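You operate a simulated robot arm through the tools that you are given. There is no shell and no other tool.

You are at the controls of a simulated robot arm. One attempt, no reset.

TASK
Swap the square die in the extruder pocket for the round die.
Fine: slacken the extruder wing nut first, stand the old die in its holder, tighten the nut last; leave the lever. Where these are worked on the way, their far stop is far enough and under half their travel is too little: extruder wing nut.

It is judged by the outcome, as a careful person would: the job done as asked, and still so three seconds after it is handed in. It fails if anything else is knocked over, pushed out of place, dropped, spilled or broken.

THE ROBOT
A 7-joint arm with a three-finger gripper on a trunk, on a base that moves. Base frame: it is fixed to the floor where the robot stands at the start and does not move with it; the origin is under the middle of the robot, x ahead of it, y to its left, z up. Units: cm, rad, N and s.
With the tool pointing down near the work surface it reaches from about 44 to 92 cm from the robot's upright axis, wherever it stands. Its first joint turns from -2.897 to 2.897 rad. Places, roughly: extruder lever [110, 220, 100]; extruder pocket [130, 220, 80]; extruder wing nut [130, 210, 80]; round die, square die [150, 225, 75]. Payload 2.69 kg.
The tool frame sits at the grasp point between the pads (the TCP): z along the fingers, y along the line on which they close. The tips reach 2.9 cm beyond it. The gripper opens to 12 cm; its body begins 7.8 cm behind the TCP.
Orientation is told as [roll, pitch, yaw] about the base's x, y, z axes, in that order, counted from this pose: with the fingers straight down and closing along the base's y, the tool's x points along the base's -x, its y along +y and its z along -z.

THE INTERFACE
- The arm moves only by the tool play_rows. Its argument "rows" is a list of rows, each an object (a shift or turn left out is 0, a gripper value left out holds the last) with "slide": the shift along the tool's x, y, z in cm, a list of three; "delta_rot": the turn, a rotation vector about the tool's x, y, z in rad, a list of three; "grip": the finger opening in cm, from 0 to 12. In form: [{"slide": [x, y, z], "delta_rot": [wx, wy, wz], "grip": grip}, ...]. A call has 1 to 20 rows; each row is the pose to reach, as a shift and turn from the pose commanded when the call began, along the tool's axes at that moment. Rows are played at 5 a second. More than 5 cm and 0.15 rad between two rows, or a gripper value outside its range, and nothing of the call is played. A pose out of reach is approached as far as the arm can. The call stops where the force on the tool passes 40 N (or 10 N more than at its start, if that is more) or the arm is blocked; 0.2 s more then pass. Each finger travels about 4 cm/s and halts on what it meets, pressing with about 39 N; the grip force reading is that of the motor and also rises with nothing between the fingers. The clock runs only during rows and for 0.2 s after the last one: add rows that repeat a pose to give the fingers time. The reply holds the time, the measured pose of the TCP, the force on the tool along the base axes, the opening and the grip force, in the units named above and with some noise, with the torque about the TCP (base axes, N m) and any sound that the robot's microphone picked up, and new pictures: "pictures" is both (left out), scene, wrist or none.
- Cameras (640 x 400 px; columns grow to the right, rows downward): "scene" is now at [23.78, -0.53, 131.31]; the picture's right is [-0.11, -0.99, 0.00], its down [-0.61, 0.07, -0.79] and it looks along [0.79, -0.09, -0.61] (base axes); focal length 251 px, centre (320, 200). "wrist" rides on the gripper at [6.3, 0, -10.4] in the tool frame; the picture's right is [0.00, 1.00, 0.00], its down [-0.83, 0.00, -0.56] and it looks along [-0.56, 0.00, 0.83] (tool axes); focal length 275 px, centre (320, 200). There is no depth. A picture from a camera that has moved, and an enlarged one, comes with that camera's place and axes in the base frame and with its lens. The place of the scene camera against the robot may be out by one fixed shift of up to 2.5 cm in any direction.
- raise_lower(by): slides the trunk up (or, below 0, down) by that many cm; the arm and the scene camera ride with it, the base frame stays. It gives what a move gives, with no picture.
- drive_base(legs): drives the robot by 1 to 6 legs, each [ahead, left, turn to the left] in cm, cm and rad, along the robot's own axes; the way and the turn of a leg run together, so that a leg with both is an arc; at most 150 cm and 3.142 rad a leg. The arm and the cameras ride along, it lands a little off, and it stops where it bumps. It gives what a move gives, and a new picture of the scene camera.
- pan_tilt(pan, tilt): turns the head with the scene camera to pan (to the left, within 1.501 rad either way) and tilt (down, from -0.506 to 1.204), counted from straight ahead of the robot. It gives what a move gives, and a new picture of the scene camera.
- inspect(camera, box): a new picture of the part [left, top, right, bottom] of that camera's present view, enlarged. No time passes.
- job_done(): hands the job in; it is judged then, once.

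Places have to be worked out from the pictures, the camera data and where the tool is seen. Open the gripper and draw the arm clear of the work before you hand the job in, unless the task says otherwise.

The tools are called after "Emit:" as a command line: name --argument value ..., lists and objects as JSON in quotes. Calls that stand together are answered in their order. play_rows: Moves the arm, as the interface text tells. Its arguments: {"type":"object","properties":{"rows":{"type":"array","items":{"type":"object","properties":{"slide":{"type":"array","items":{"type":"number"}},"delta_rot":{"type":"array","items":{"type":"number"}},"grip":{"type":"number"}}}},"pictures":{"type":"string","enum":["both","scene","wrist","none"]}},"required":["rows"]} The other tools are called the same way: raise_lower (by) moves the trunk up or down; drive_base (legs) drives the base; pan_tilt (pan, tilt) turns the head that bears the scene camera; inspect (camera, box) takes an enlarged picture of a part of a camera's view; job_done () hands the job in.

At the start:

```text
t: 0.0
eef_pos: [57.21, -4.25, 101.26]
orientation: [-0.001, 0.001, 0.0]
contact_force: [0.8, -0.3, -0.2]
torque: [0.03, 0.0, -0.02]
finger_gap: 12.02
grip_force: 0.0
trunk travel left (down, up): [-55.0, 6.3]
robot x, y, heading: [-0.19, 0.2, 0.003]
head pan, tilt (commanded): [-0.108, 0.656]
```

scene: 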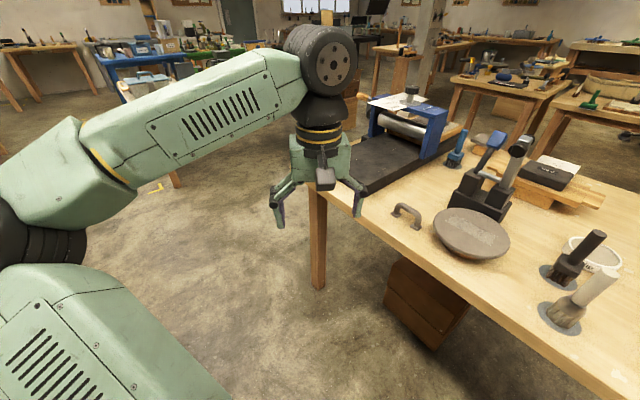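
wrist: 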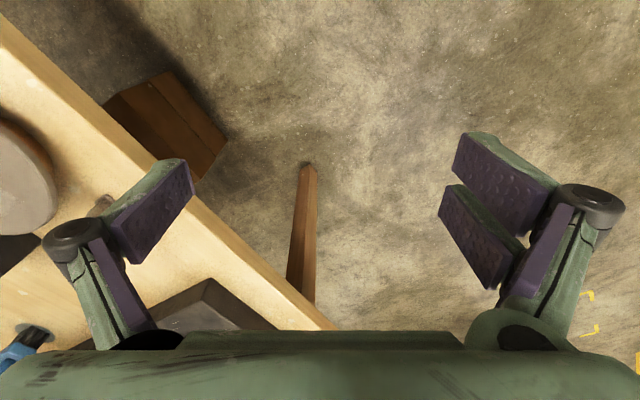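

The start pictures show a table on the right and other tables in the distance; the extruder should be at about (130, 220), to my left front. I turn the head there to look.

Emit:
pan_tilt --pan 1.05 --tilt 0.3

```text
t: 1.4
eef_pos: [57.2, -4.34, 101.29]
orientation: [-0.001, -0.001, 0.0]
contact_force: [1.0, 1.0, -0.7]
torque: [0.0, 0.02, 0.02]
finger_gap: 11.98
grip_force: 0.0
trunk travel left (down, up): [-55.0, 6.3]
robot x, y, heading: [0.14, 0.29, -0.001]
head pan, tilt (commanded): [1.051, 0.3]
camera scene: at [19.82, 8.5, 134.54], right [0.87, -0.5, 0.0], down [-0.15, -0.26, -0.96], along [0.48, 0.83, -0.3], focal length 251 px, centre (320, 200)
```

scene: 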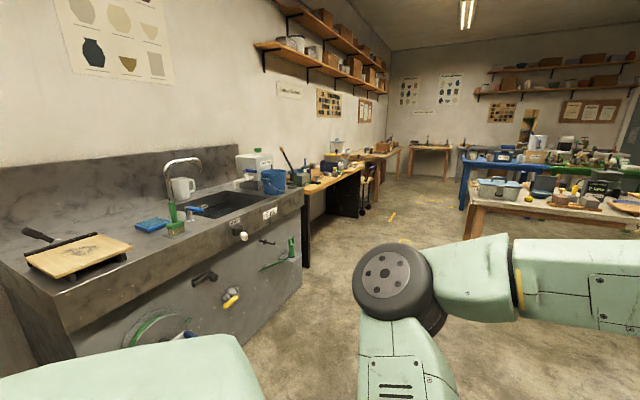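

The extruder should appear near column 310, row 160, on the bench beyond the sink. I enlarge that part.

Emit:
inspect --camera "scene" --box '[230, 110, 430, 235]'

Emit:
inspect --camera "scene" --box '[440, 130, 640, 255]'

```text
3.20 times, centred on (330, 172) of scene
camera zoom: at [19.82, 8.5, 134.54], right [0.87, -0.5, 0.0], down [-0.15, -0.26, -0.96], along [0.48, 0.83, -0.3], focal length 802 px, centre (288, 288)
```

zoom: 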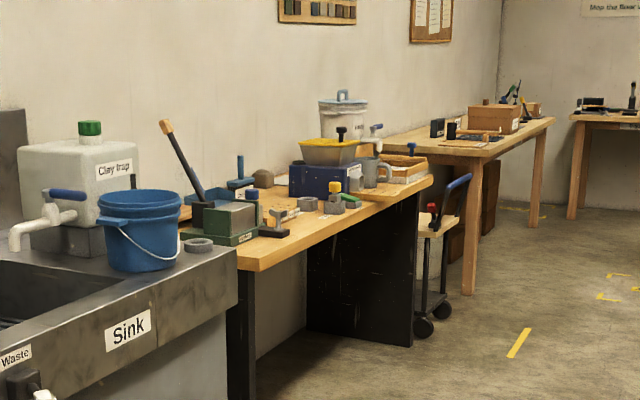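

```text
3.20 times, centred on (540, 192) of scene
camera zoom: at [19.82, 8.5, 134.54], right [0.87, -0.5, 0.0], down [-0.15, -0.26, -0.96], along [0.48, 0.83, -0.3], focal length 802 px, centre (-384, 224)
```

zoom: 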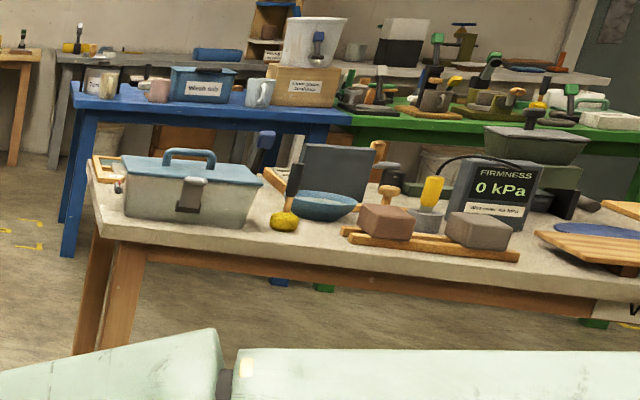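

The extruder, with its lever, stands on the wooden bench along the left wall. That wall and bench run slanted at about 0.58 rad in the base frame. I drive towards a stand in front of it, the first part of the way now.

Emit:
drive_base --legs '[[0, 0, 0.72], [130, 0, 0]]'

```text
t: 10.0
eef_pos: [145.42, 121.45, 101.27]
orientation: [-0.001, 0.001, 0.719]
contact_force: [0.4, 0.6, 0.8]
torque: [0.01, 0.0, 0.03]
finger_gap: 12.0
grip_force: 0.0
trunk travel left (down, up): [-55.0, 6.3]
robot x, y, heading: [99.73, 87.26, 0.716]
head pan, tilt (commanded): [1.051, 0.3]
camera scene: at [108.96, 106.9, 134.54], right [0.98, 0.2, 0.0], down [0.06, -0.29, -0.96], along [-0.19, 0.94, -0.3], focal length 251 px, centre (320, 200)
```

scene: 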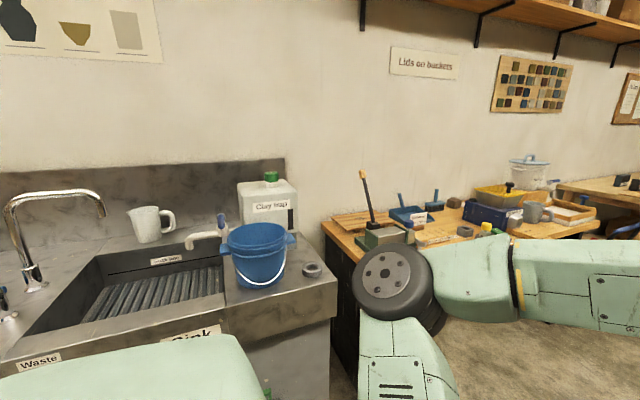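

The way is clear, and the extruder base is at about (118, 232). I drive on to about (175, 160) and turn to face the bench squarely (heading about 2.15).

Emit:
drive_base --legs '[[104, 5, 0], [0, 0, 1.43]]'

Emit:
pan_tilt --pan 0.0 --tilt 0.7

```text
t: 18.9
eef_pos: [146.26, 209.55, 101.29]
orientation: [0.001, 0.0, 2.148]
contact_force: [0.2, 0.2, 0.5]
torque: [0.01, -0.02, 0.05]
finger_gap: 11.97
grip_force: 0.0
trunk travel left (down, up): [-55.0, 6.3]
robot x, y, heading: [173.82, 159.38, 2.145]
head pan, tilt (commanded): [1.051, 0.3]
camera scene: at [155.51, 172.24, 134.55], right [-0.06, 1.0, 0.0], down [0.3, 0.02, -0.96], along [-0.95, -0.06, -0.3], focal length 251 px, centre (320, 200)
```

scene: 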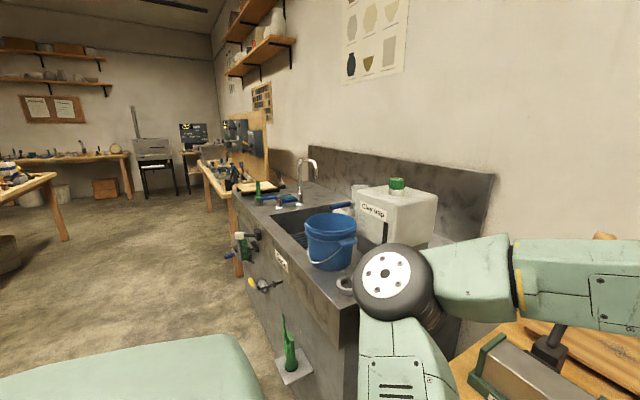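

```text
t: 20.2
eef_pos: [146.21, 209.52, 101.34]
orientation: [-0.001, 0.0, 2.148]
contact_force: [0.5, 0.6, 0.2]
torque: [0.01, -0.01, 0.0]
finger_gap: 12.01
grip_force: 0.1
trunk travel left (down, up): [-55.0, 6.3]
robot x, y, heading: [173.64, 159.2, 2.152]
head pan, tilt (commanded): [0.0, 0.7]
camera scene: at [160.19, 179.9, 130.94], right [0.84, 0.55, 0.0], down [0.35, -0.54, -0.77], along [-0.42, 0.64, -0.64], focal length 251 px, centre (320, 200)
```

scene: 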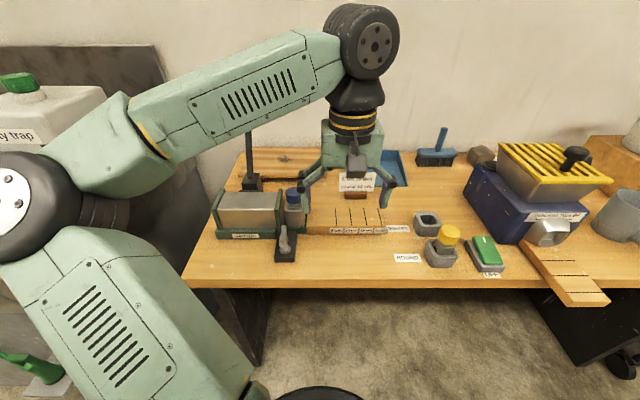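

Now I see the extruder at left, a blue-knobbed die in its pocket, the wing nut in front of it, and two holders on the right (one with a yellow-knobbed die). I enlarge the regions to read the labels.

Emit:
inspect --camera "scene" --box '[200, 160, 360, 280]'

Emit:
inspect --camera "scene" --box '[360, 190, 520, 290]'

Emit:
inspect --camera "wrist" --box '[0, 0, 640, 400]'

```text
3.33 times, centred on (280, 220) of scene
camera zoom: at [160.19, 179.9, 130.94], right [0.84, 0.55, 0.0], down [0.35, -0.54, -0.77], along [-0.42, 0.64, -0.64], focal length 835 px, centre (453, 133)
```

zoom: 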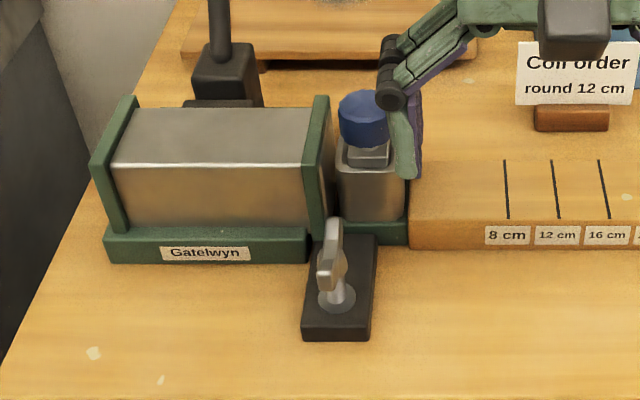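

```text
4.00 times, centred on (440, 240) of scene
camera zoom: at [160.19, 179.9, 130.94], right [0.84, 0.55, 0.0], down [0.35, -0.54, -0.77], along [-0.42, 0.64, -0.64], focal length 1002 px, centre (-160, 40)
```

zoom: 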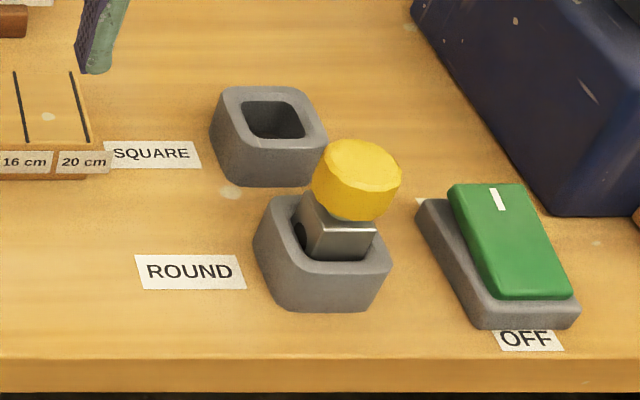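

```text
1.00 times, centred on (320, 200) of wrist (not enlarged: the box is as wide or as high as the picture)
camera zoom: at [149.55, 204.33, 111.8], right [-0.84, -0.55, 0.0], down [-0.46, 0.69, 0.56], along [-0.31, 0.46, -0.83], focal length 275 px, centre (320, 200)
```

zoom: 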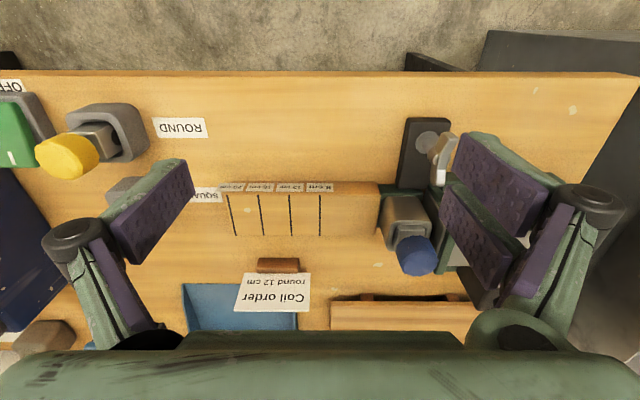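

The labels read clearly: the empty SQUARE holder at the back and the ROUND die (yellow knob) in its holder in front. I look closer at the wing nut and dies from the wrist camera.

Emit:
inspect --camera "wrist" --box '[360, 100, 520, 300]'

Emit:
inspect --camera "wrist" --box '[0, 60, 240, 220]'

Emit:
inspect --camera "scene" --box '[265, 180, 325, 270]'

```text
2.00 times, centred on (440, 200) of wrist
camera zoom: at [149.55, 204.33, 111.8], right [-0.84, -0.55, 0.0], down [-0.46, 0.69, 0.56], along [-0.31, 0.46, -0.83], focal length 551 px, centre (80, 200)
```

zoom: 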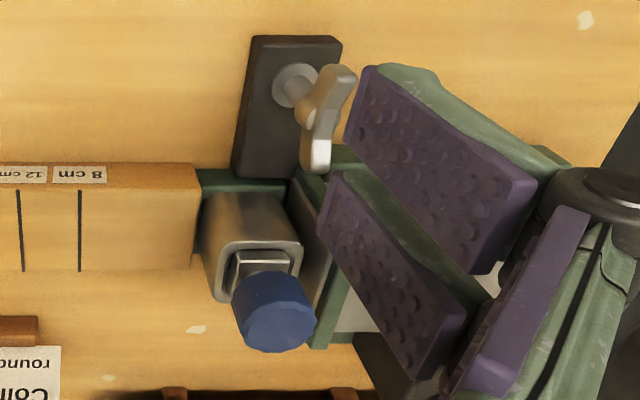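

```text
2.50 times, centred on (120, 140) of wrist
camera zoom: at [149.55, 204.33, 111.8], right [-0.84, -0.55, 0.0], down [-0.46, 0.69, 0.56], along [-0.31, 0.46, -0.83], focal length 688 px, centre (820, 350)
```

zoom: 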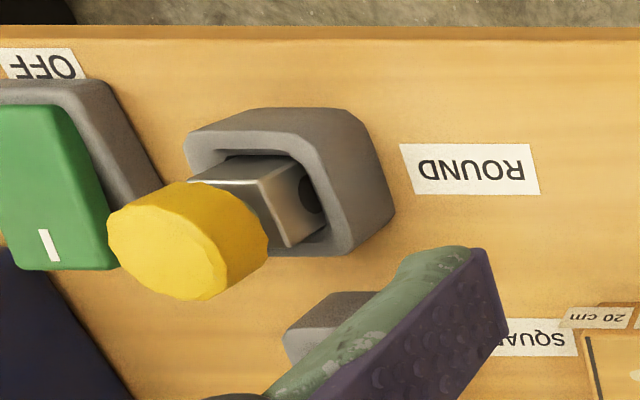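

```text
4.44 times, centred on (295, 225) of scene
camera zoom: at [160.19, 179.9, 130.94], right [0.84, 0.55, 0.0], down [0.35, -0.54, -0.77], along [-0.42, 0.64, -0.64], focal length 1114 px, centre (431, 89)
```

zoom: 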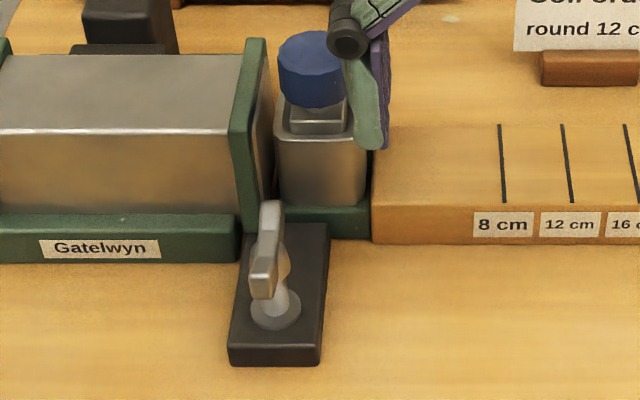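

The wing nut has a vertical stem with a wing standing lengthwise, and both dies have a square steel body under a round knob. I slide the tool 10 cm along the bench to the left at the same height to get a second view for triangulation.

Emit:
play_rows --rows '[{"slide": [0, 2.5, 0]}, {"slide": [0, 5, 0]}, {"slide": [0, 7.5, 0]}, {"slide": [0, 10, 0]}, {"slide": [0, 10, 0]}]' --pictures "both"

```text
t: 21.4
eef_pos: [137.74, 204.38, 101.31]
orientation: [0.0, 0.0, 2.149]
contact_force: [-0.5, 0.2, 0.1]
torque: [0.0, 0.01, -0.03]
finger_gap: 12.01
grip_force: 0.0
trunk travel left (down, up): [-55.0, 6.3]
robot x, y, heading: [173.9, 159.08, 2.15]
head pan, tilt (commanded): [0.0, 0.7]
camera scene: at [160.2, 179.9, 130.94], right [0.84, 0.55, 0.0], down [0.35, -0.54, -0.76], along [-0.42, 0.64, -0.64], focal length 251 px, centre (320, 200)
camera wrist: at [141.18, 198.96, 111.85], right [-0.84, -0.55, 0.0], down [-0.46, 0.69, 0.56], along [-0.31, 0.46, -0.83], focal length 275 px, centre (320, 200)
```

scene: 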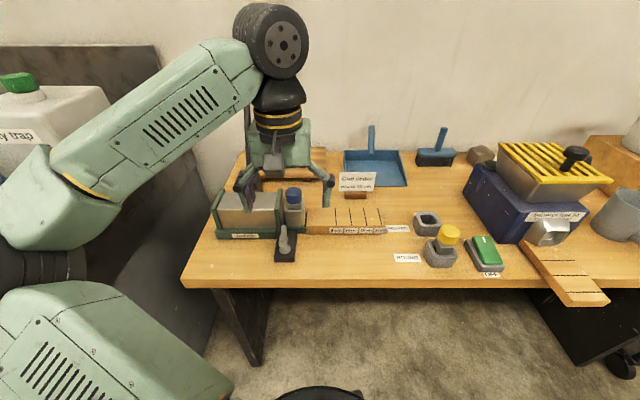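
wrist: 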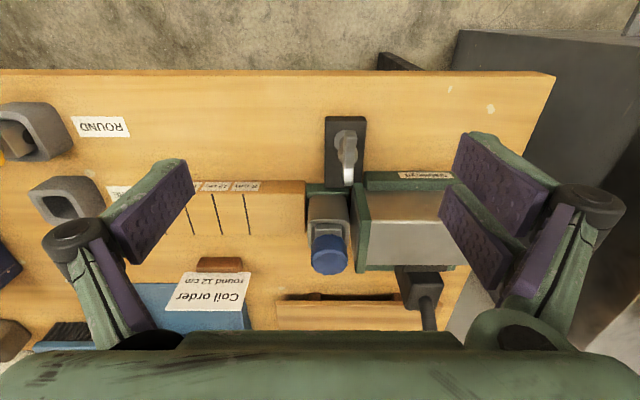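

I have a second view now; I enlarge it for accurate pixel positions of the nut, the pocket die and the holders.

Emit:
inspect --camera "wrist" --box '[280, 100, 440, 300]'

Emit:
inspect --camera "wrist" --box '[0, 80, 200, 240]'

Emit:
inspect --camera "scene" --box '[200, 160, 340, 270]'

```text
2.00 times, centred on (360, 200) of wrist
camera zoom: at [141.18, 198.96, 111.85], right [-0.84, -0.55, 0.0], down [-0.46, 0.69, 0.56], along [-0.31, 0.46, -0.83], focal length 551 px, centre (240, 200)
```

zoom: 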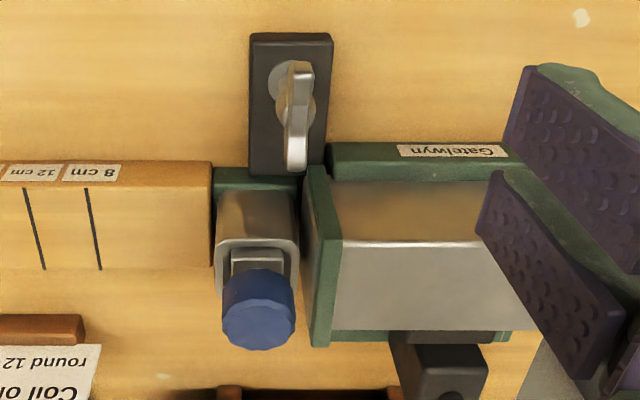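

```text
2.50 times, centred on (100, 160) of wrist
camera zoom: at [141.18, 198.96, 111.85], right [-0.84, -0.55, 0.0], down [-0.46, 0.69, 0.56], along [-0.31, 0.46, -0.83], focal length 688 px, centre (870, 300)
```

zoom: 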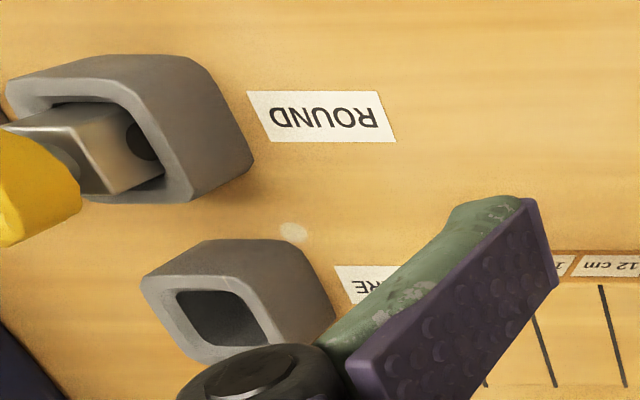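

```text
3.64 times, centred on (270, 215) of scene
camera zoom: at [160.2, 179.9, 130.94], right [0.84, 0.55, 0.0], down [0.35, -0.54, -0.76], along [-0.42, 0.64, -0.64], focal length 911 px, centre (502, 146)
```

zoom: 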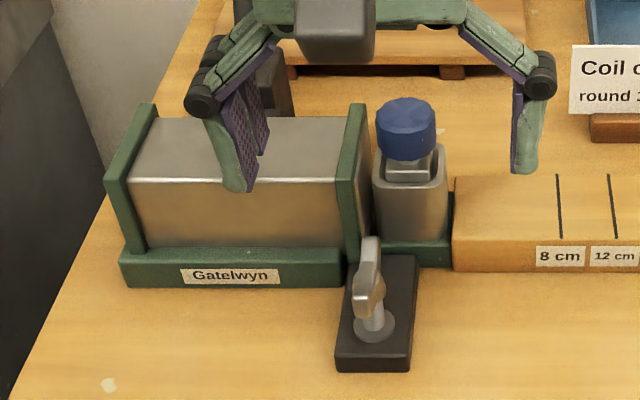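

From the two views: wing nut at about u=224, v=102 (bench coordinates along/inward), wing top at z≈86, knob of pocket die at u≈226, v≈112, top z≈90.5. I move the tool over the nut, staying high, and narrow the fingers to 5 cm.

Emit:
play_rows --rows '[{"slide": [-2, 1, 0], "grip": 5}, {"slide": [-4, 2, 0], "grip": 5}, {"slide": [-6.35, 2.95, 0], "grip": 5}, {"slide": [-6.35, 2.95, 2], "grip": 5}, {"slide": [-6.35, 2.95, 4], "grip": 5}, {"slide": [-6.35, 2.95, 6], "grip": 5}, {"slide": [-6.35, 2.95, 6], "grip": 5}, {"slide": [-6.35, 2.95, 6], "grip": 5}, {"slide": [-6.35, 2.95, 6], "grip": 5}]' --pictures "both"

Emit:
inspect --camera "wrist" --box '[220, 60, 420, 220]'

Emit:
inspect --camera "scene" --box '[220, 150, 340, 270]'

```text
t: 23.4
eef_pos: [131.81, 207.94, 95.42]
orientation: [-0.001, 0.0, 2.15]
contact_force: [-0.9, -0.5, 0.0]
torque: [-0.02, -0.01, 0.0]
finger_gap: 4.98
grip_force: 0.0
trunk travel left (down, up): [-55.0, 6.3]
robot x, y, heading: [173.57, 159.35, 2.149]
head pan, tilt (commanded): [0.0, 0.7]
camera scene: at [160.2, 179.9, 130.93], right [0.84, 0.55, 0.0], down [0.35, -0.54, -0.76], along [-0.42, 0.64, -0.64], focal length 251 px, centre (320, 200)
camera wrist: at [135.2, 202.62, 105.88], right [-0.84, -0.55, 0.0], down [-0.46, 0.69, 0.56], along [-0.31, 0.46, -0.83], focal length 275 px, centre (320, 200)
```

scene: 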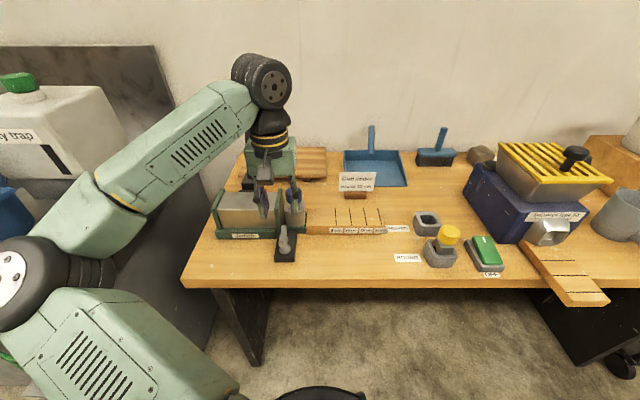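
wrist: 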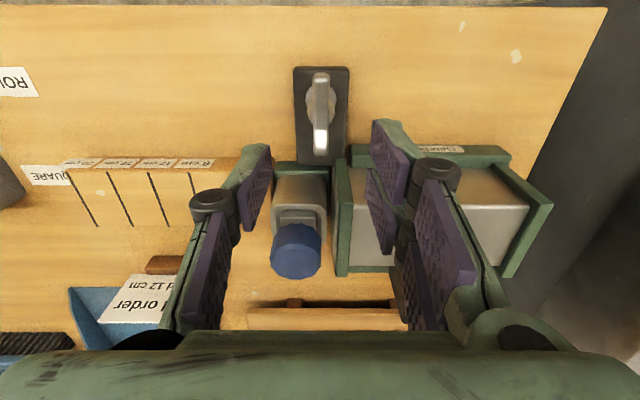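

```text
2.50 times, centred on (320, 140) of wrist
camera zoom: at [135.2, 202.62, 105.88], right [-0.84, -0.55, 0.0], down [-0.46, 0.69, 0.56], along [-0.31, 0.46, -0.83], focal length 688 px, centre (320, 350)
```

zoom: 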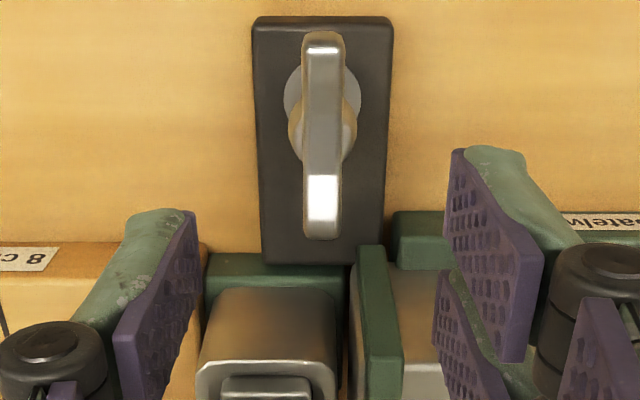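

```text
3.33 times, centred on (280, 210) of scene
camera zoom: at [160.2, 179.9, 130.93], right [0.84, 0.55, 0.0], down [0.35, -0.54, -0.76], along [-0.42, 0.64, -0.64], focal length 835 px, centre (453, 167)
```

zoom: 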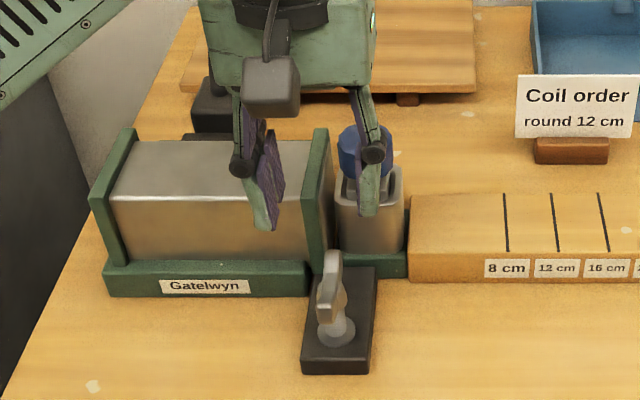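

The tool is centred over the nut (u≈224.1, v≈101.9). I descend straight down so the pads flank the wing (tips about 2 cm above the black block), then look before closing.

Emit:
play_rows --rows '[{"slide": [0, 0, 2]}, {"slide": [0, 0, 4]}, {"slide": [0, 0, 6]}, {"slide": [0, 0, 7.5]}, {"slide": [0, 0, 8.5]}, {"slide": [0, 0, 9.3]}, {"slide": [0, 0, 9.3]}]' --pictures "both"

Emit:
inspect --camera "wrist" --box '[200, 80, 440, 240]'

Emit:
inspect --camera "scene" --box '[230, 170, 340, 270]'

```text
t: 25.0
eef_pos: [131.89, 207.89, 86.0]
orientation: [0.001, 0.0, 2.149]
contact_force: [-0.5, -1.1, 0.7]
torque: [0.02, -0.01, 0.03]
finger_gap: 4.98
grip_force: 0.1
trunk travel left (down, up): [-55.0, 6.3]
robot x, y, heading: [173.96, 159.25, 2.151]
head pan, tilt (commanded): [0.0, 0.7]
camera scene: at [160.2, 179.9, 130.94], right [0.84, 0.55, 0.0], down [0.35, -0.54, -0.76], along [-0.42, 0.64, -0.64], focal length 251 px, centre (320, 200)
camera wrist: at [135.25, 202.63, 96.48], right [-0.84, -0.55, 0.0], down [-0.46, 0.69, 0.56], along [-0.31, 0.46, -0.83], focal length 275 px, centre (320, 200)
```

scene: 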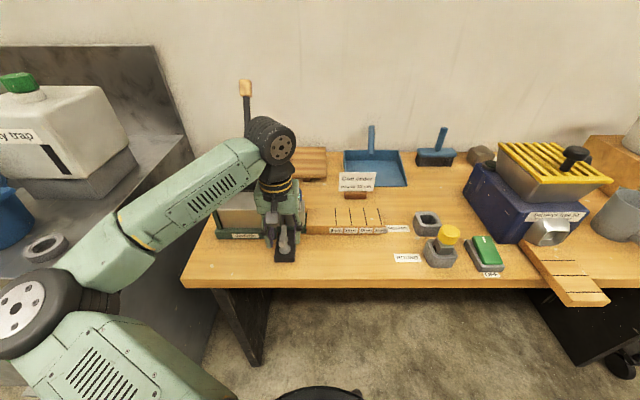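
wrist: 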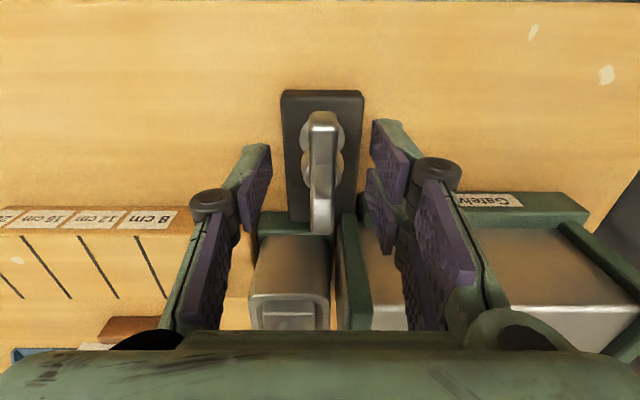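

```text
2.50 times, centred on (320, 160) of wrist
camera zoom: at [135.25, 202.63, 96.48], right [-0.84, -0.55, 0.0], down [-0.46, 0.69, 0.56], along [-0.31, 0.46, -0.83], focal length 688 px, centre (320, 300)
```

zoom: 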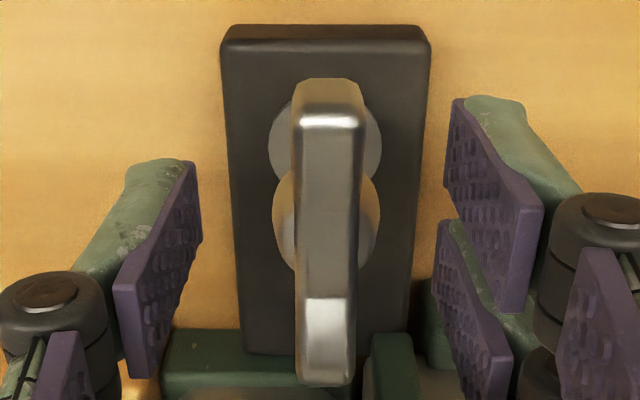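

```text
4.00 times, centred on (285, 220) of scene
camera zoom: at [160.2, 179.9, 130.94], right [0.84, 0.55, 0.0], down [0.35, -0.54, -0.76], along [-0.42, 0.64, -0.64], focal length 1002 px, centre (460, 120)
```

zoom: 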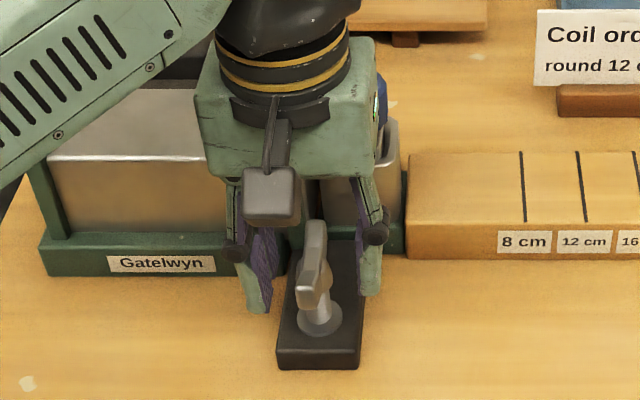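

The pads flank the wing (z≈84.5–86.6, about 6 cm long, 1 cm thick) with a wider hub below at z≈84. I raise 1.2 cm to hold just the wing and close.

Emit:
play_rows --rows '[{"slide": [0, 0, -1.2], "grip": 5}, {"slide": [0, 0, -1.2], "grip": 2.5}, {"slide": [0, 0, -1.2], "grip": 1.2}, {"slide": [0, 0, -1.2], "grip": 0.6}, {"slide": [0, 0, -1.2], "grip": 0.6}, {"slide": [0, 0, -1.2], "grip": 0.6}]' --pictures "both"

Emit:
inspect --camera "wrist" --box '[200, 80, 440, 240]'

Emit:
inspect --camera "scene" --box '[230, 170, 340, 270]'

```text
t: 26.4
eef_pos: [131.8, 207.8, 87.14]
orientation: [0.0, 0.0, 2.15]
contact_force: [-10.0, -6.1, 0.0]
torque: [-0.33, 0.19, 0.08]
finger_gap: 1.41
grip_force: 38.1
trunk travel left (down, up): [-55.0, 6.3]
robot x, y, heading: [173.72, 159.47, 2.152]
head pan, tilt (commanded): [0.0, 0.7]
camera scene: at [160.12, 179.86, 130.93], right [0.84, 0.55, 0.0], down [0.35, -0.54, -0.76], along [-0.42, 0.64, -0.64], focal length 251 px, centre (320, 200)
camera wrist: at [135.2, 202.54, 97.64], right [-0.83, -0.55, 0.0], down [-0.46, 0.69, 0.56], along [-0.31, 0.46, -0.83], focal length 275 px, centre (320, 200)
```

scene: 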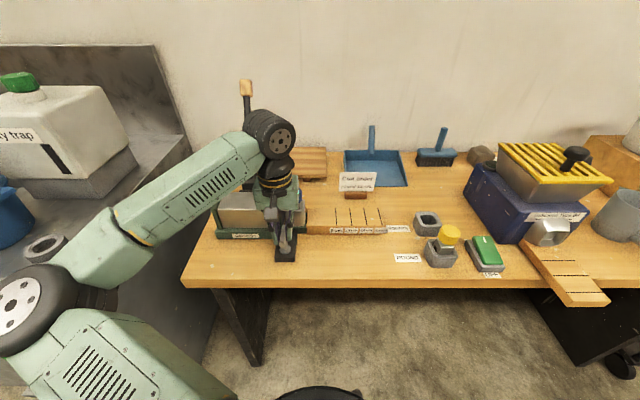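
wrist: 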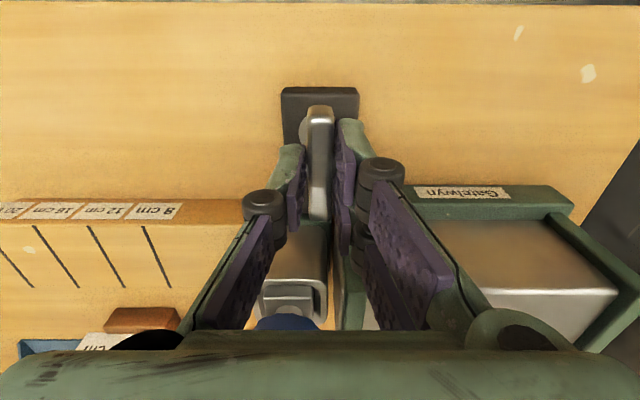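

```text
2.50 times, centred on (320, 160) of wrist
camera zoom: at [135.2, 202.54, 97.64], right [-0.83, -0.55, 0.0], down [-0.46, 0.69, 0.56], along [-0.31, 0.46, -0.83], focal length 688 px, centre (320, 300)
```

zoom: 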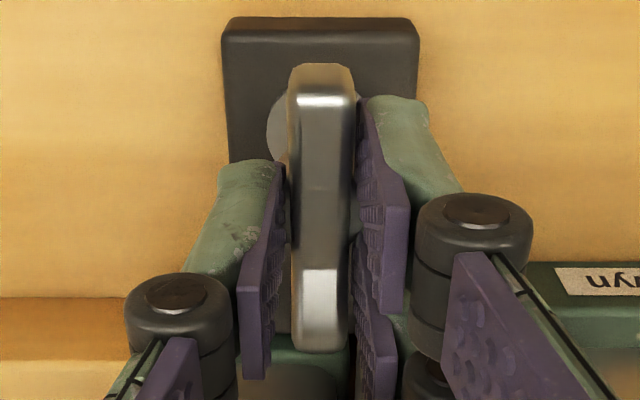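

```text
4.00 times, centred on (285, 220) of scene
camera zoom: at [160.12, 179.86, 130.93], right [0.84, 0.55, 0.0], down [0.35, -0.54, -0.76], along [-0.42, 0.64, -0.64], focal length 1002 px, centre (460, 120)
```

zoom: 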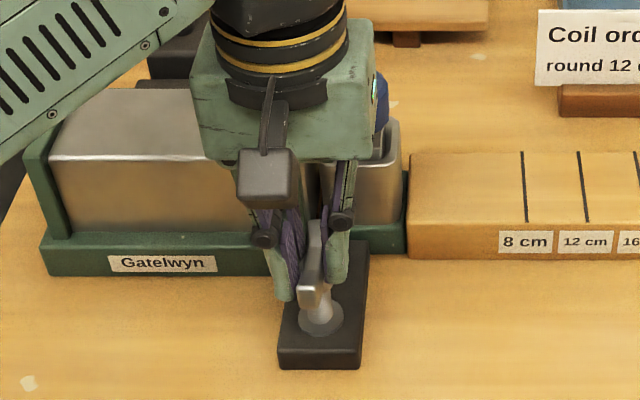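

The wing is held (gap 1.41 cm), with a small side load of 12 N to the left that I relieve by shifting 0.15 cm. I begin turning counterclockwise (seen from above) and watch the torque.

Emit:
play_rows --rows '[{"slide": [0, 0.15, 0]}, {"slide": [0, 0.15, 0], "delta_rot": [0, 0, -0.08]}, {"slide": [0, 0.15, 0], "delta_rot": [0, 0, -0.16]}, {"slide": [0, 0.15, 0], "delta_rot": [0, 0, -0.24]}, {"slide": [0, 0.15, 0], "delta_rot": [0, 0, -0.3]}]' --pictures "both"

Emit:
inspect --camera "wrist" --box '[200, 80, 440, 240]'

Emit:
inspect --camera "scene" --box '[230, 170, 340, 270]'

```text
t: 27.6
eef_pos: [131.81, 207.77, 87.17]
orientation: [0.0, 0.0, 2.449]
contact_force: [2.6, -7.4, -10.9]
torque: [0.41, 0.66, -0.04]
finger_gap: 1.37
grip_force: 39.7
trunk travel left (down, up): [-55.0, 6.3]
robot x, y, heading: [173.87, 159.32, 2.154]
head pan, tilt (commanded): [0.0, 0.7]
camera scene: at [160.18, 179.91, 130.92], right [0.84, 0.55, 0.0], down [0.35, -0.54, -0.76], along [-0.42, 0.64, -0.64], focal length 251 px, centre (320, 200)
camera wrist: at [136.57, 203.81, 97.65], right [-0.64, -0.77, 0.0], down [-0.64, 0.53, 0.55], along [-0.43, 0.35, -0.83], focal length 275 px, centre (320, 200)
```

scene: 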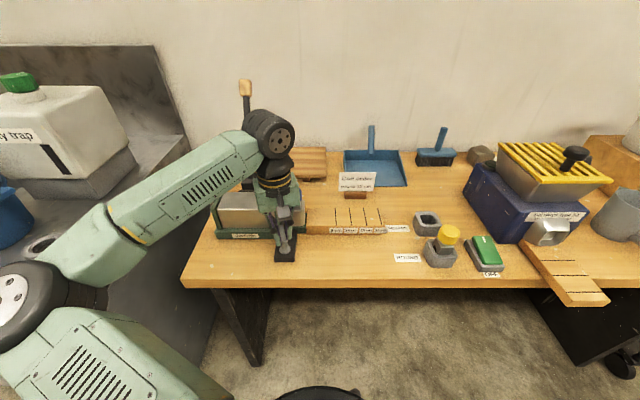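
wrist: 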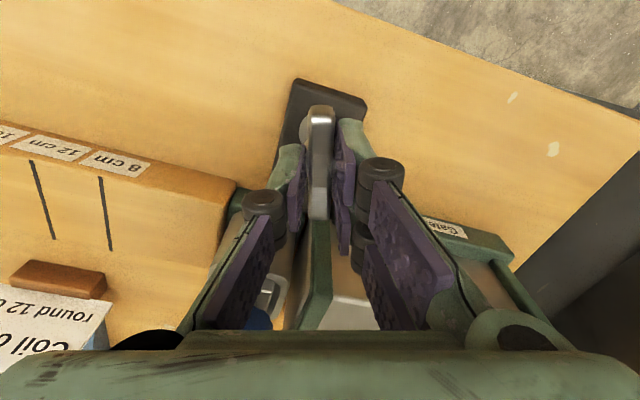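

```text
2.50 times, centred on (320, 160) of wrist
camera zoom: at [136.57, 203.81, 97.65], right [-0.64, -0.77, 0.0], down [-0.64, 0.53, 0.55], along [-0.43, 0.35, -0.83], focal length 688 px, centre (320, 300)
```

zoom: 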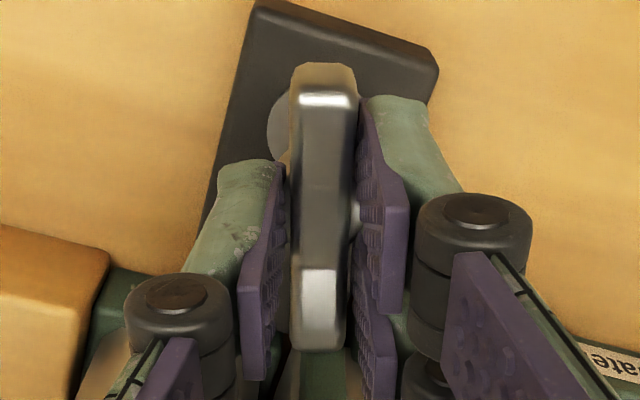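

```text
4.00 times, centred on (285, 220) of scene
camera zoom: at [160.18, 179.91, 130.92], right [0.84, 0.55, 0.0], down [0.35, -0.54, -0.76], along [-0.42, 0.64, -0.64], focal length 1002 px, centre (460, 120)
```

zoom: 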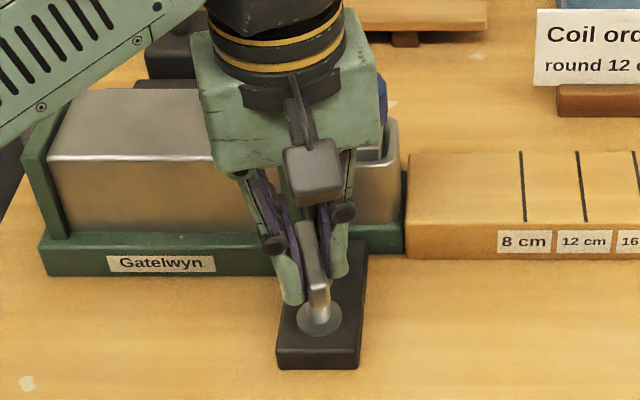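

The wing followed by 0.3 rad with no turning resistance, so this is the free (slackening) direction. I keep turning in steps.

Emit:
play_rows --rows '[{"delta_rot": [0, 0, -0.1]}, {"delta_rot": [0, 0, -0.2]}, {"delta_rot": [0, 0, -0.3]}, {"delta_rot": [0, 0, -0.4]}, {"delta_rot": [0, 0, -0.5]}, {"delta_rot": [0, 0, -0.5]}]' --pictures "both"

Emit:
inspect --camera "scene" --box '[230, 170, 340, 270]'

```text
t: 29.0
eef_pos: [131.83, 207.77, 87.08]
orientation: [0.001, 0.001, 2.95]
contact_force: [7.5, 0.7, -10.8]
torque: [-0.21, -1.16, 0.02]
finger_gap: 1.4
grip_force: 40.3
trunk travel left (down, up): [-55.0, 6.3]
robot x, y, heading: [173.51, 159.26, 2.149]
head pan, tilt (commanded): [0.0, 0.7]
camera scene: at [160.19, 179.97, 130.92], right [0.84, 0.55, 0.0], down [0.35, -0.54, -0.76], along [-0.42, 0.64, -0.64], focal length 251 px, centre (320, 200)
camera wrist: at [137.91, 206.67, 97.66], right [-0.19, -0.98, 0.0], down [-0.82, 0.16, 0.55], along [-0.54, 0.1, -0.83], focal length 275 px, centre (320, 200)
```

scene: 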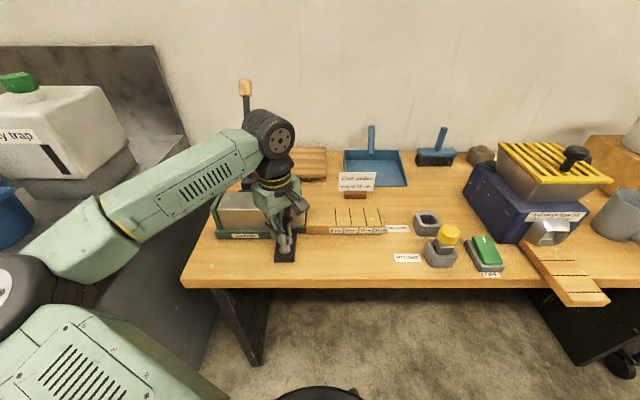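
wrist: 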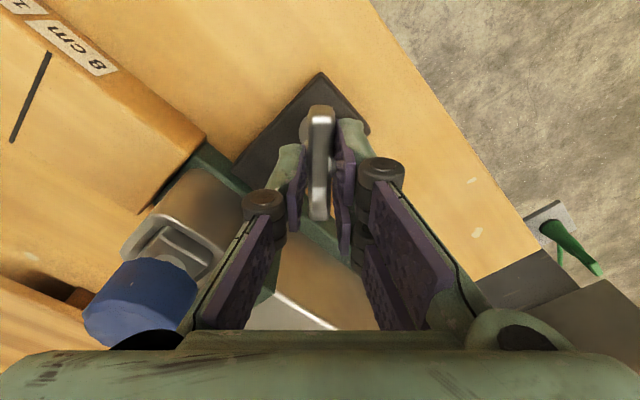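

```text
4.00 times, centred on (285, 220) of scene
camera zoom: at [160.19, 179.97, 130.92], right [0.84, 0.55, 0.0], down [0.35, -0.54, -0.76], along [-0.42, 0.64, -0.64], focal length 1002 px, centre (460, 120)
```

zoom: 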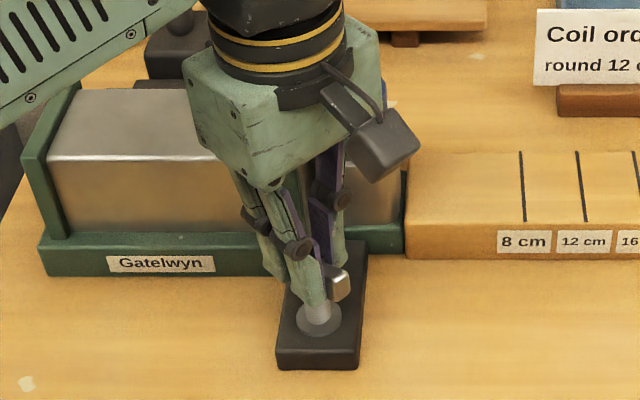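

Turned 0.8 rad in all, still free. The elbow is swinging out to the left, so I check its clearance from the sink and bucket with the head.

Emit:
pan_tilt --pan 0.7 --tilt 0.75

```text
t: 30.1
eef_pos: [131.96, 207.84, 87.16]
orientation: [0.001, -0.001, 2.946]
contact_force: [11.0, 1.5, -10.5]
torque: [-0.11, -1.04, -0.01]
finger_gap: 1.37
grip_force: 39.6
trunk travel left (down, up): [-55.0, 6.3]
robot x, y, heading: [173.84, 160.04, 2.151]
head pan, tilt (commanded): [0.7, 0.75]
camera scene: at [156.92, 175.26, 130.5], right [0.29, 0.96, 0.0], down [0.65, -0.2, -0.73], along [-0.7, 0.21, -0.68], focal length 251 px, centre (320, 200)
```

scene: 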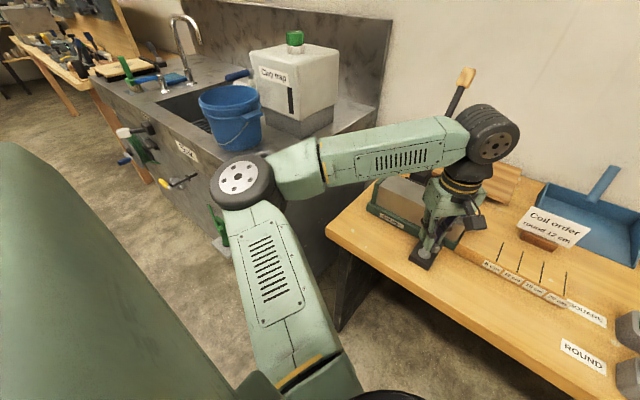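

The elbow is at about (130, 172, 110), well in front of and above the sink. I keep turning counterclockwise with the view kept here.

Emit:
play_rows --rows '[{"delta_rot": [0, 0, -0.1]}, {"delta_rot": [0, 0, -0.2]}, {"delta_rot": [0, 0, -0.3]}, {"delta_rot": [0, 0, -0.4]}, {"delta_rot": [0, 0, -0.5]}, {"delta_rot": [0, 0, -0.5]}]' --pictures "both"

```text
t: 31.5
eef_pos: [131.87, 207.99, 87.29]
orientation: [0.0, 0.0, -2.836]
contact_force: [20.8, 6.7, -15.0]
torque: [0.1, -0.2, 0.01]
finger_gap: 1.36
grip_force: 40.5
trunk travel left (down, up): [-55.0, 6.3]
robot x, y, heading: [173.54, 158.96, 2.147]
head pan, tilt (commanded): [0.7, 0.75]
camera scene: at [156.98, 175.31, 130.5], right [0.29, 0.96, 0.0], down [0.65, -0.2, -0.73], along [-0.7, 0.21, -0.68], focal length 251 px, centre (320, 200)
camera wrist: at [137.72, 209.82, 97.66], right [0.31, -0.95, 0.0], down [-0.79, -0.25, 0.56], along [-0.53, -0.17, -0.83], focal length 275 px, centre (320, 200)
```

scene: 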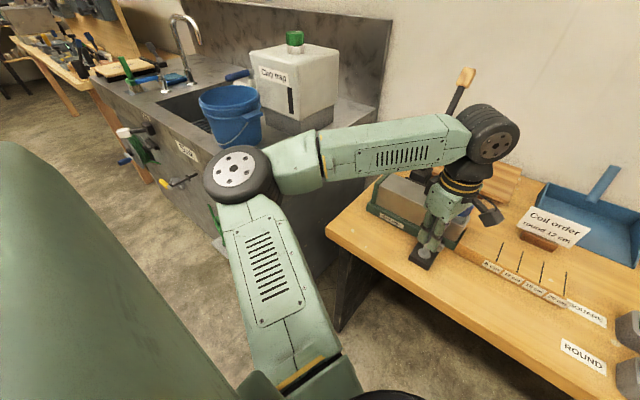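
wrist: 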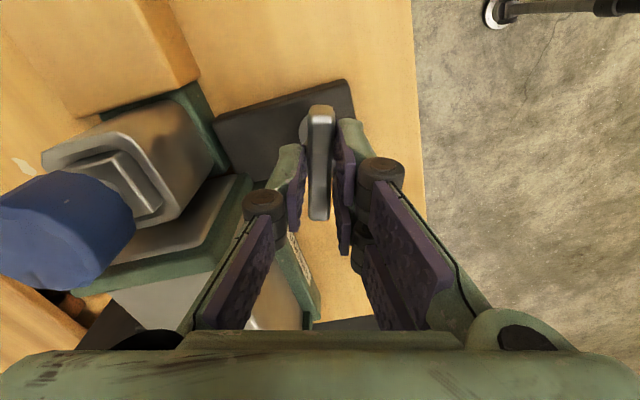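

1.3 rad turned, still no twisting torque, but a lateral friction load of 22 N along the wing and −15 N in z has built up. I relax these by shifting 0.25 cm along tool x and 0.15 down, then keep turning.

Emit:
play_rows --rows '[{"slide": [0.12, 0, 0.08]}, {"slide": [0.25, 0, 0.15]}, {"slide": [0.25, 0, 0.15], "delta_rot": [0, 0, -0.1]}, {"slide": [0.25, 0, 0.15], "delta_rot": [0, 0, -0.2]}, {"slide": [0.25, 0, 0.15], "delta_rot": [0, 0, -0.3]}, {"slide": [0.25, 0, 0.15], "delta_rot": [0, 0, -0.3]}]' --pictures "both"

```text
t: 32.9
eef_pos: [131.93, 207.9, 87.16]
orientation: [-0.006, -0.002, -2.532]
contact_force: [-7.9, 13.6, 20.8]
torque: [0.17, 0.39, 0.02]
finger_gap: 1.4
grip_force: 40.2
trunk travel left (down, up): [-55.0, 6.3]
robot x, y, heading: [173.78, 159.58, 2.148]
head pan, tilt (commanded): [0.7, 0.75]
camera scene: at [156.94, 175.15, 130.55], right [0.29, 0.96, 0.0], down [0.65, -0.2, -0.73], along [-0.7, 0.21, -0.68], focal length 251 px, centre (320, 200)
camera wrist: at [136.93, 211.48, 97.64], right [0.58, -0.82, -0.01], down [-0.68, -0.48, 0.56], along [-0.46, -0.32, -0.83], focal length 275 px, centre (320, 200)
```

scene: 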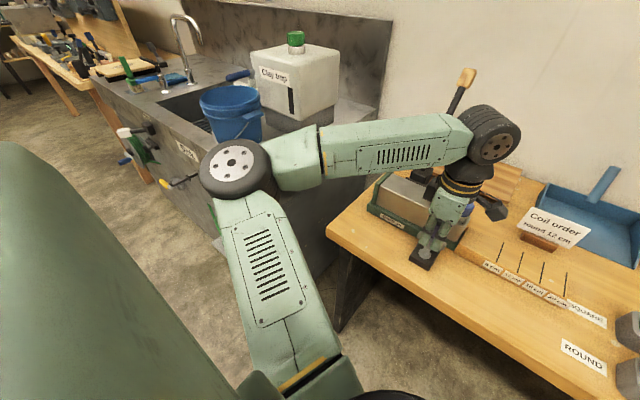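
wrist: 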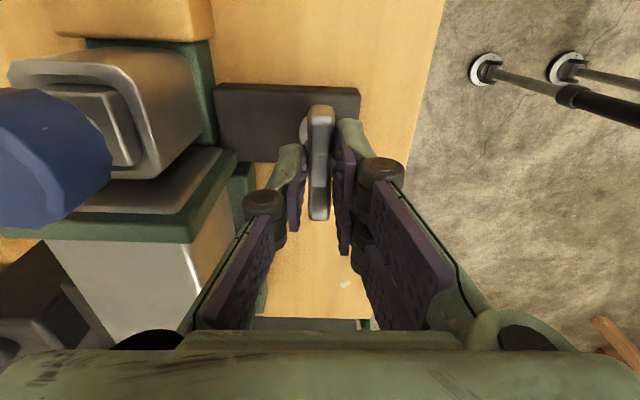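

1.6 rad turned, still no twisting torque at all. I relieve the side load (−0.15 along tool y, 0.09 up) and continue in gentle steps.

Emit:
play_rows --rows '[{"slide": [0, -0.15, -0.08]}, {"slide": [0, -0.15, -0.08], "delta_rot": [0, 0, -0.1]}, {"slide": [0, -0.15, -0.08], "delta_rot": [0, 0, -0.2]}, {"slide": [0, -0.15, -0.08], "delta_rot": [0, 0, -0.3]}, {"slide": [0, -0.15, -0.08], "delta_rot": [0, 0, -0.3]}]' --pictures "both"

```text
t: 34.1
eef_pos: [131.74, 207.98, 87.13]
orientation: [0.001, 0.0, -2.233]
contact_force: [-12.2, 3.9, 6.5]
torque: [-0.63, 0.88, -0.02]
finger_gap: 1.35
grip_force: 40.0
trunk travel left (down, up): [-55.0, 6.3]
robot x, y, heading: [174.15, 159.21, 2.146]
head pan, tilt (commanded): [0.7, 0.75]
camera scene: at [156.86, 175.17, 130.5], right [0.29, 0.96, 0.0], down [0.65, -0.2, -0.73], along [-0.7, 0.21, -0.68], focal length 251 px, centre (320, 200)
camera wrist: at [135.56, 212.91, 97.64], right [0.79, -0.61, 0.0], down [-0.51, -0.66, 0.56], along [-0.34, -0.44, -0.83], focal length 275 px, centre (320, 200)
```

scene: 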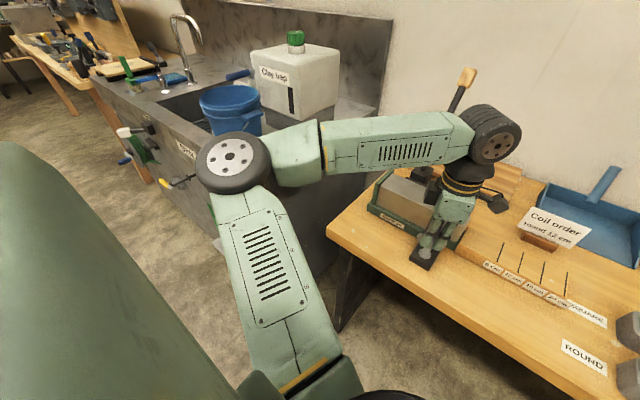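
wrist: 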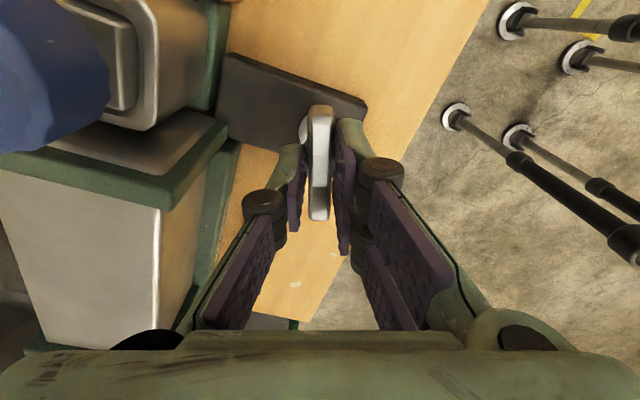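

1.9 rad, still free. I continue with another 0.4 rad while easing the side load.

Emit:
play_rows --rows '[{"slide": [0, -0.12, -0.02]}, {"slide": [0, -0.12, -0.02], "delta_rot": [0, 0, -0.1]}, {"slide": [0, -0.12, -0.02], "delta_rot": [0, 0, -0.2]}, {"slide": [0, -0.12, -0.02], "delta_rot": [0, 0, -0.3]}, {"slide": [0, -0.12, -0.02], "delta_rot": [0, 0, -0.4]}, {"slide": [0, -0.12, -0.02], "delta_rot": [0, 0, -0.4]}]' --pictures "both"

```text
t: 35.5
eef_pos: [131.87, 207.98, 87.09]
orientation: [0.002, 0.002, -1.833]
contact_force: [-0.1, -16.0, 2.5]
torque: [0.1, -0.16, 0.03]
finger_gap: 1.4
grip_force: 39.7
trunk travel left (down, up): [-55.0, 6.3]
robot x, y, heading: [173.75, 159.14, 2.147]
head pan, tilt (commanded): [0.7, 0.75]
camera scene: at [156.92, 175.06, 130.53], right [0.29, 0.96, 0.0], down [0.65, -0.2, -0.73], along [-0.7, 0.21, -0.68], focal length 251 px, centre (320, 200)
camera wrist: at [133.28, 214.03, 97.64], right [0.97, -0.26, 0.0], down [-0.21, -0.8, 0.56], along [-0.14, -0.54, -0.83], focal length 275 px, centre (320, 200)
```

scene: 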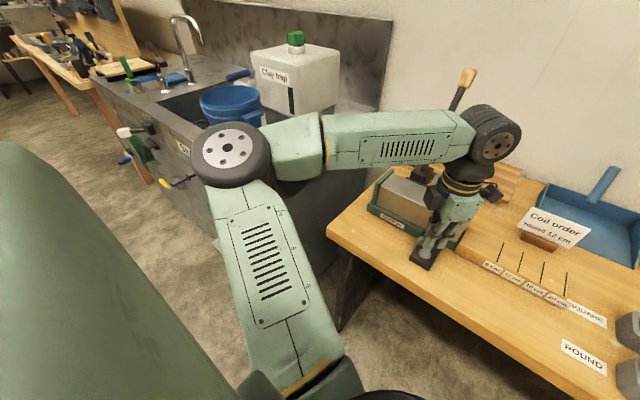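
wrist: 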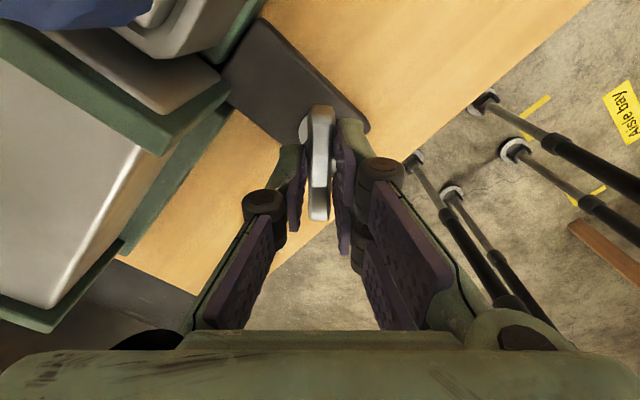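

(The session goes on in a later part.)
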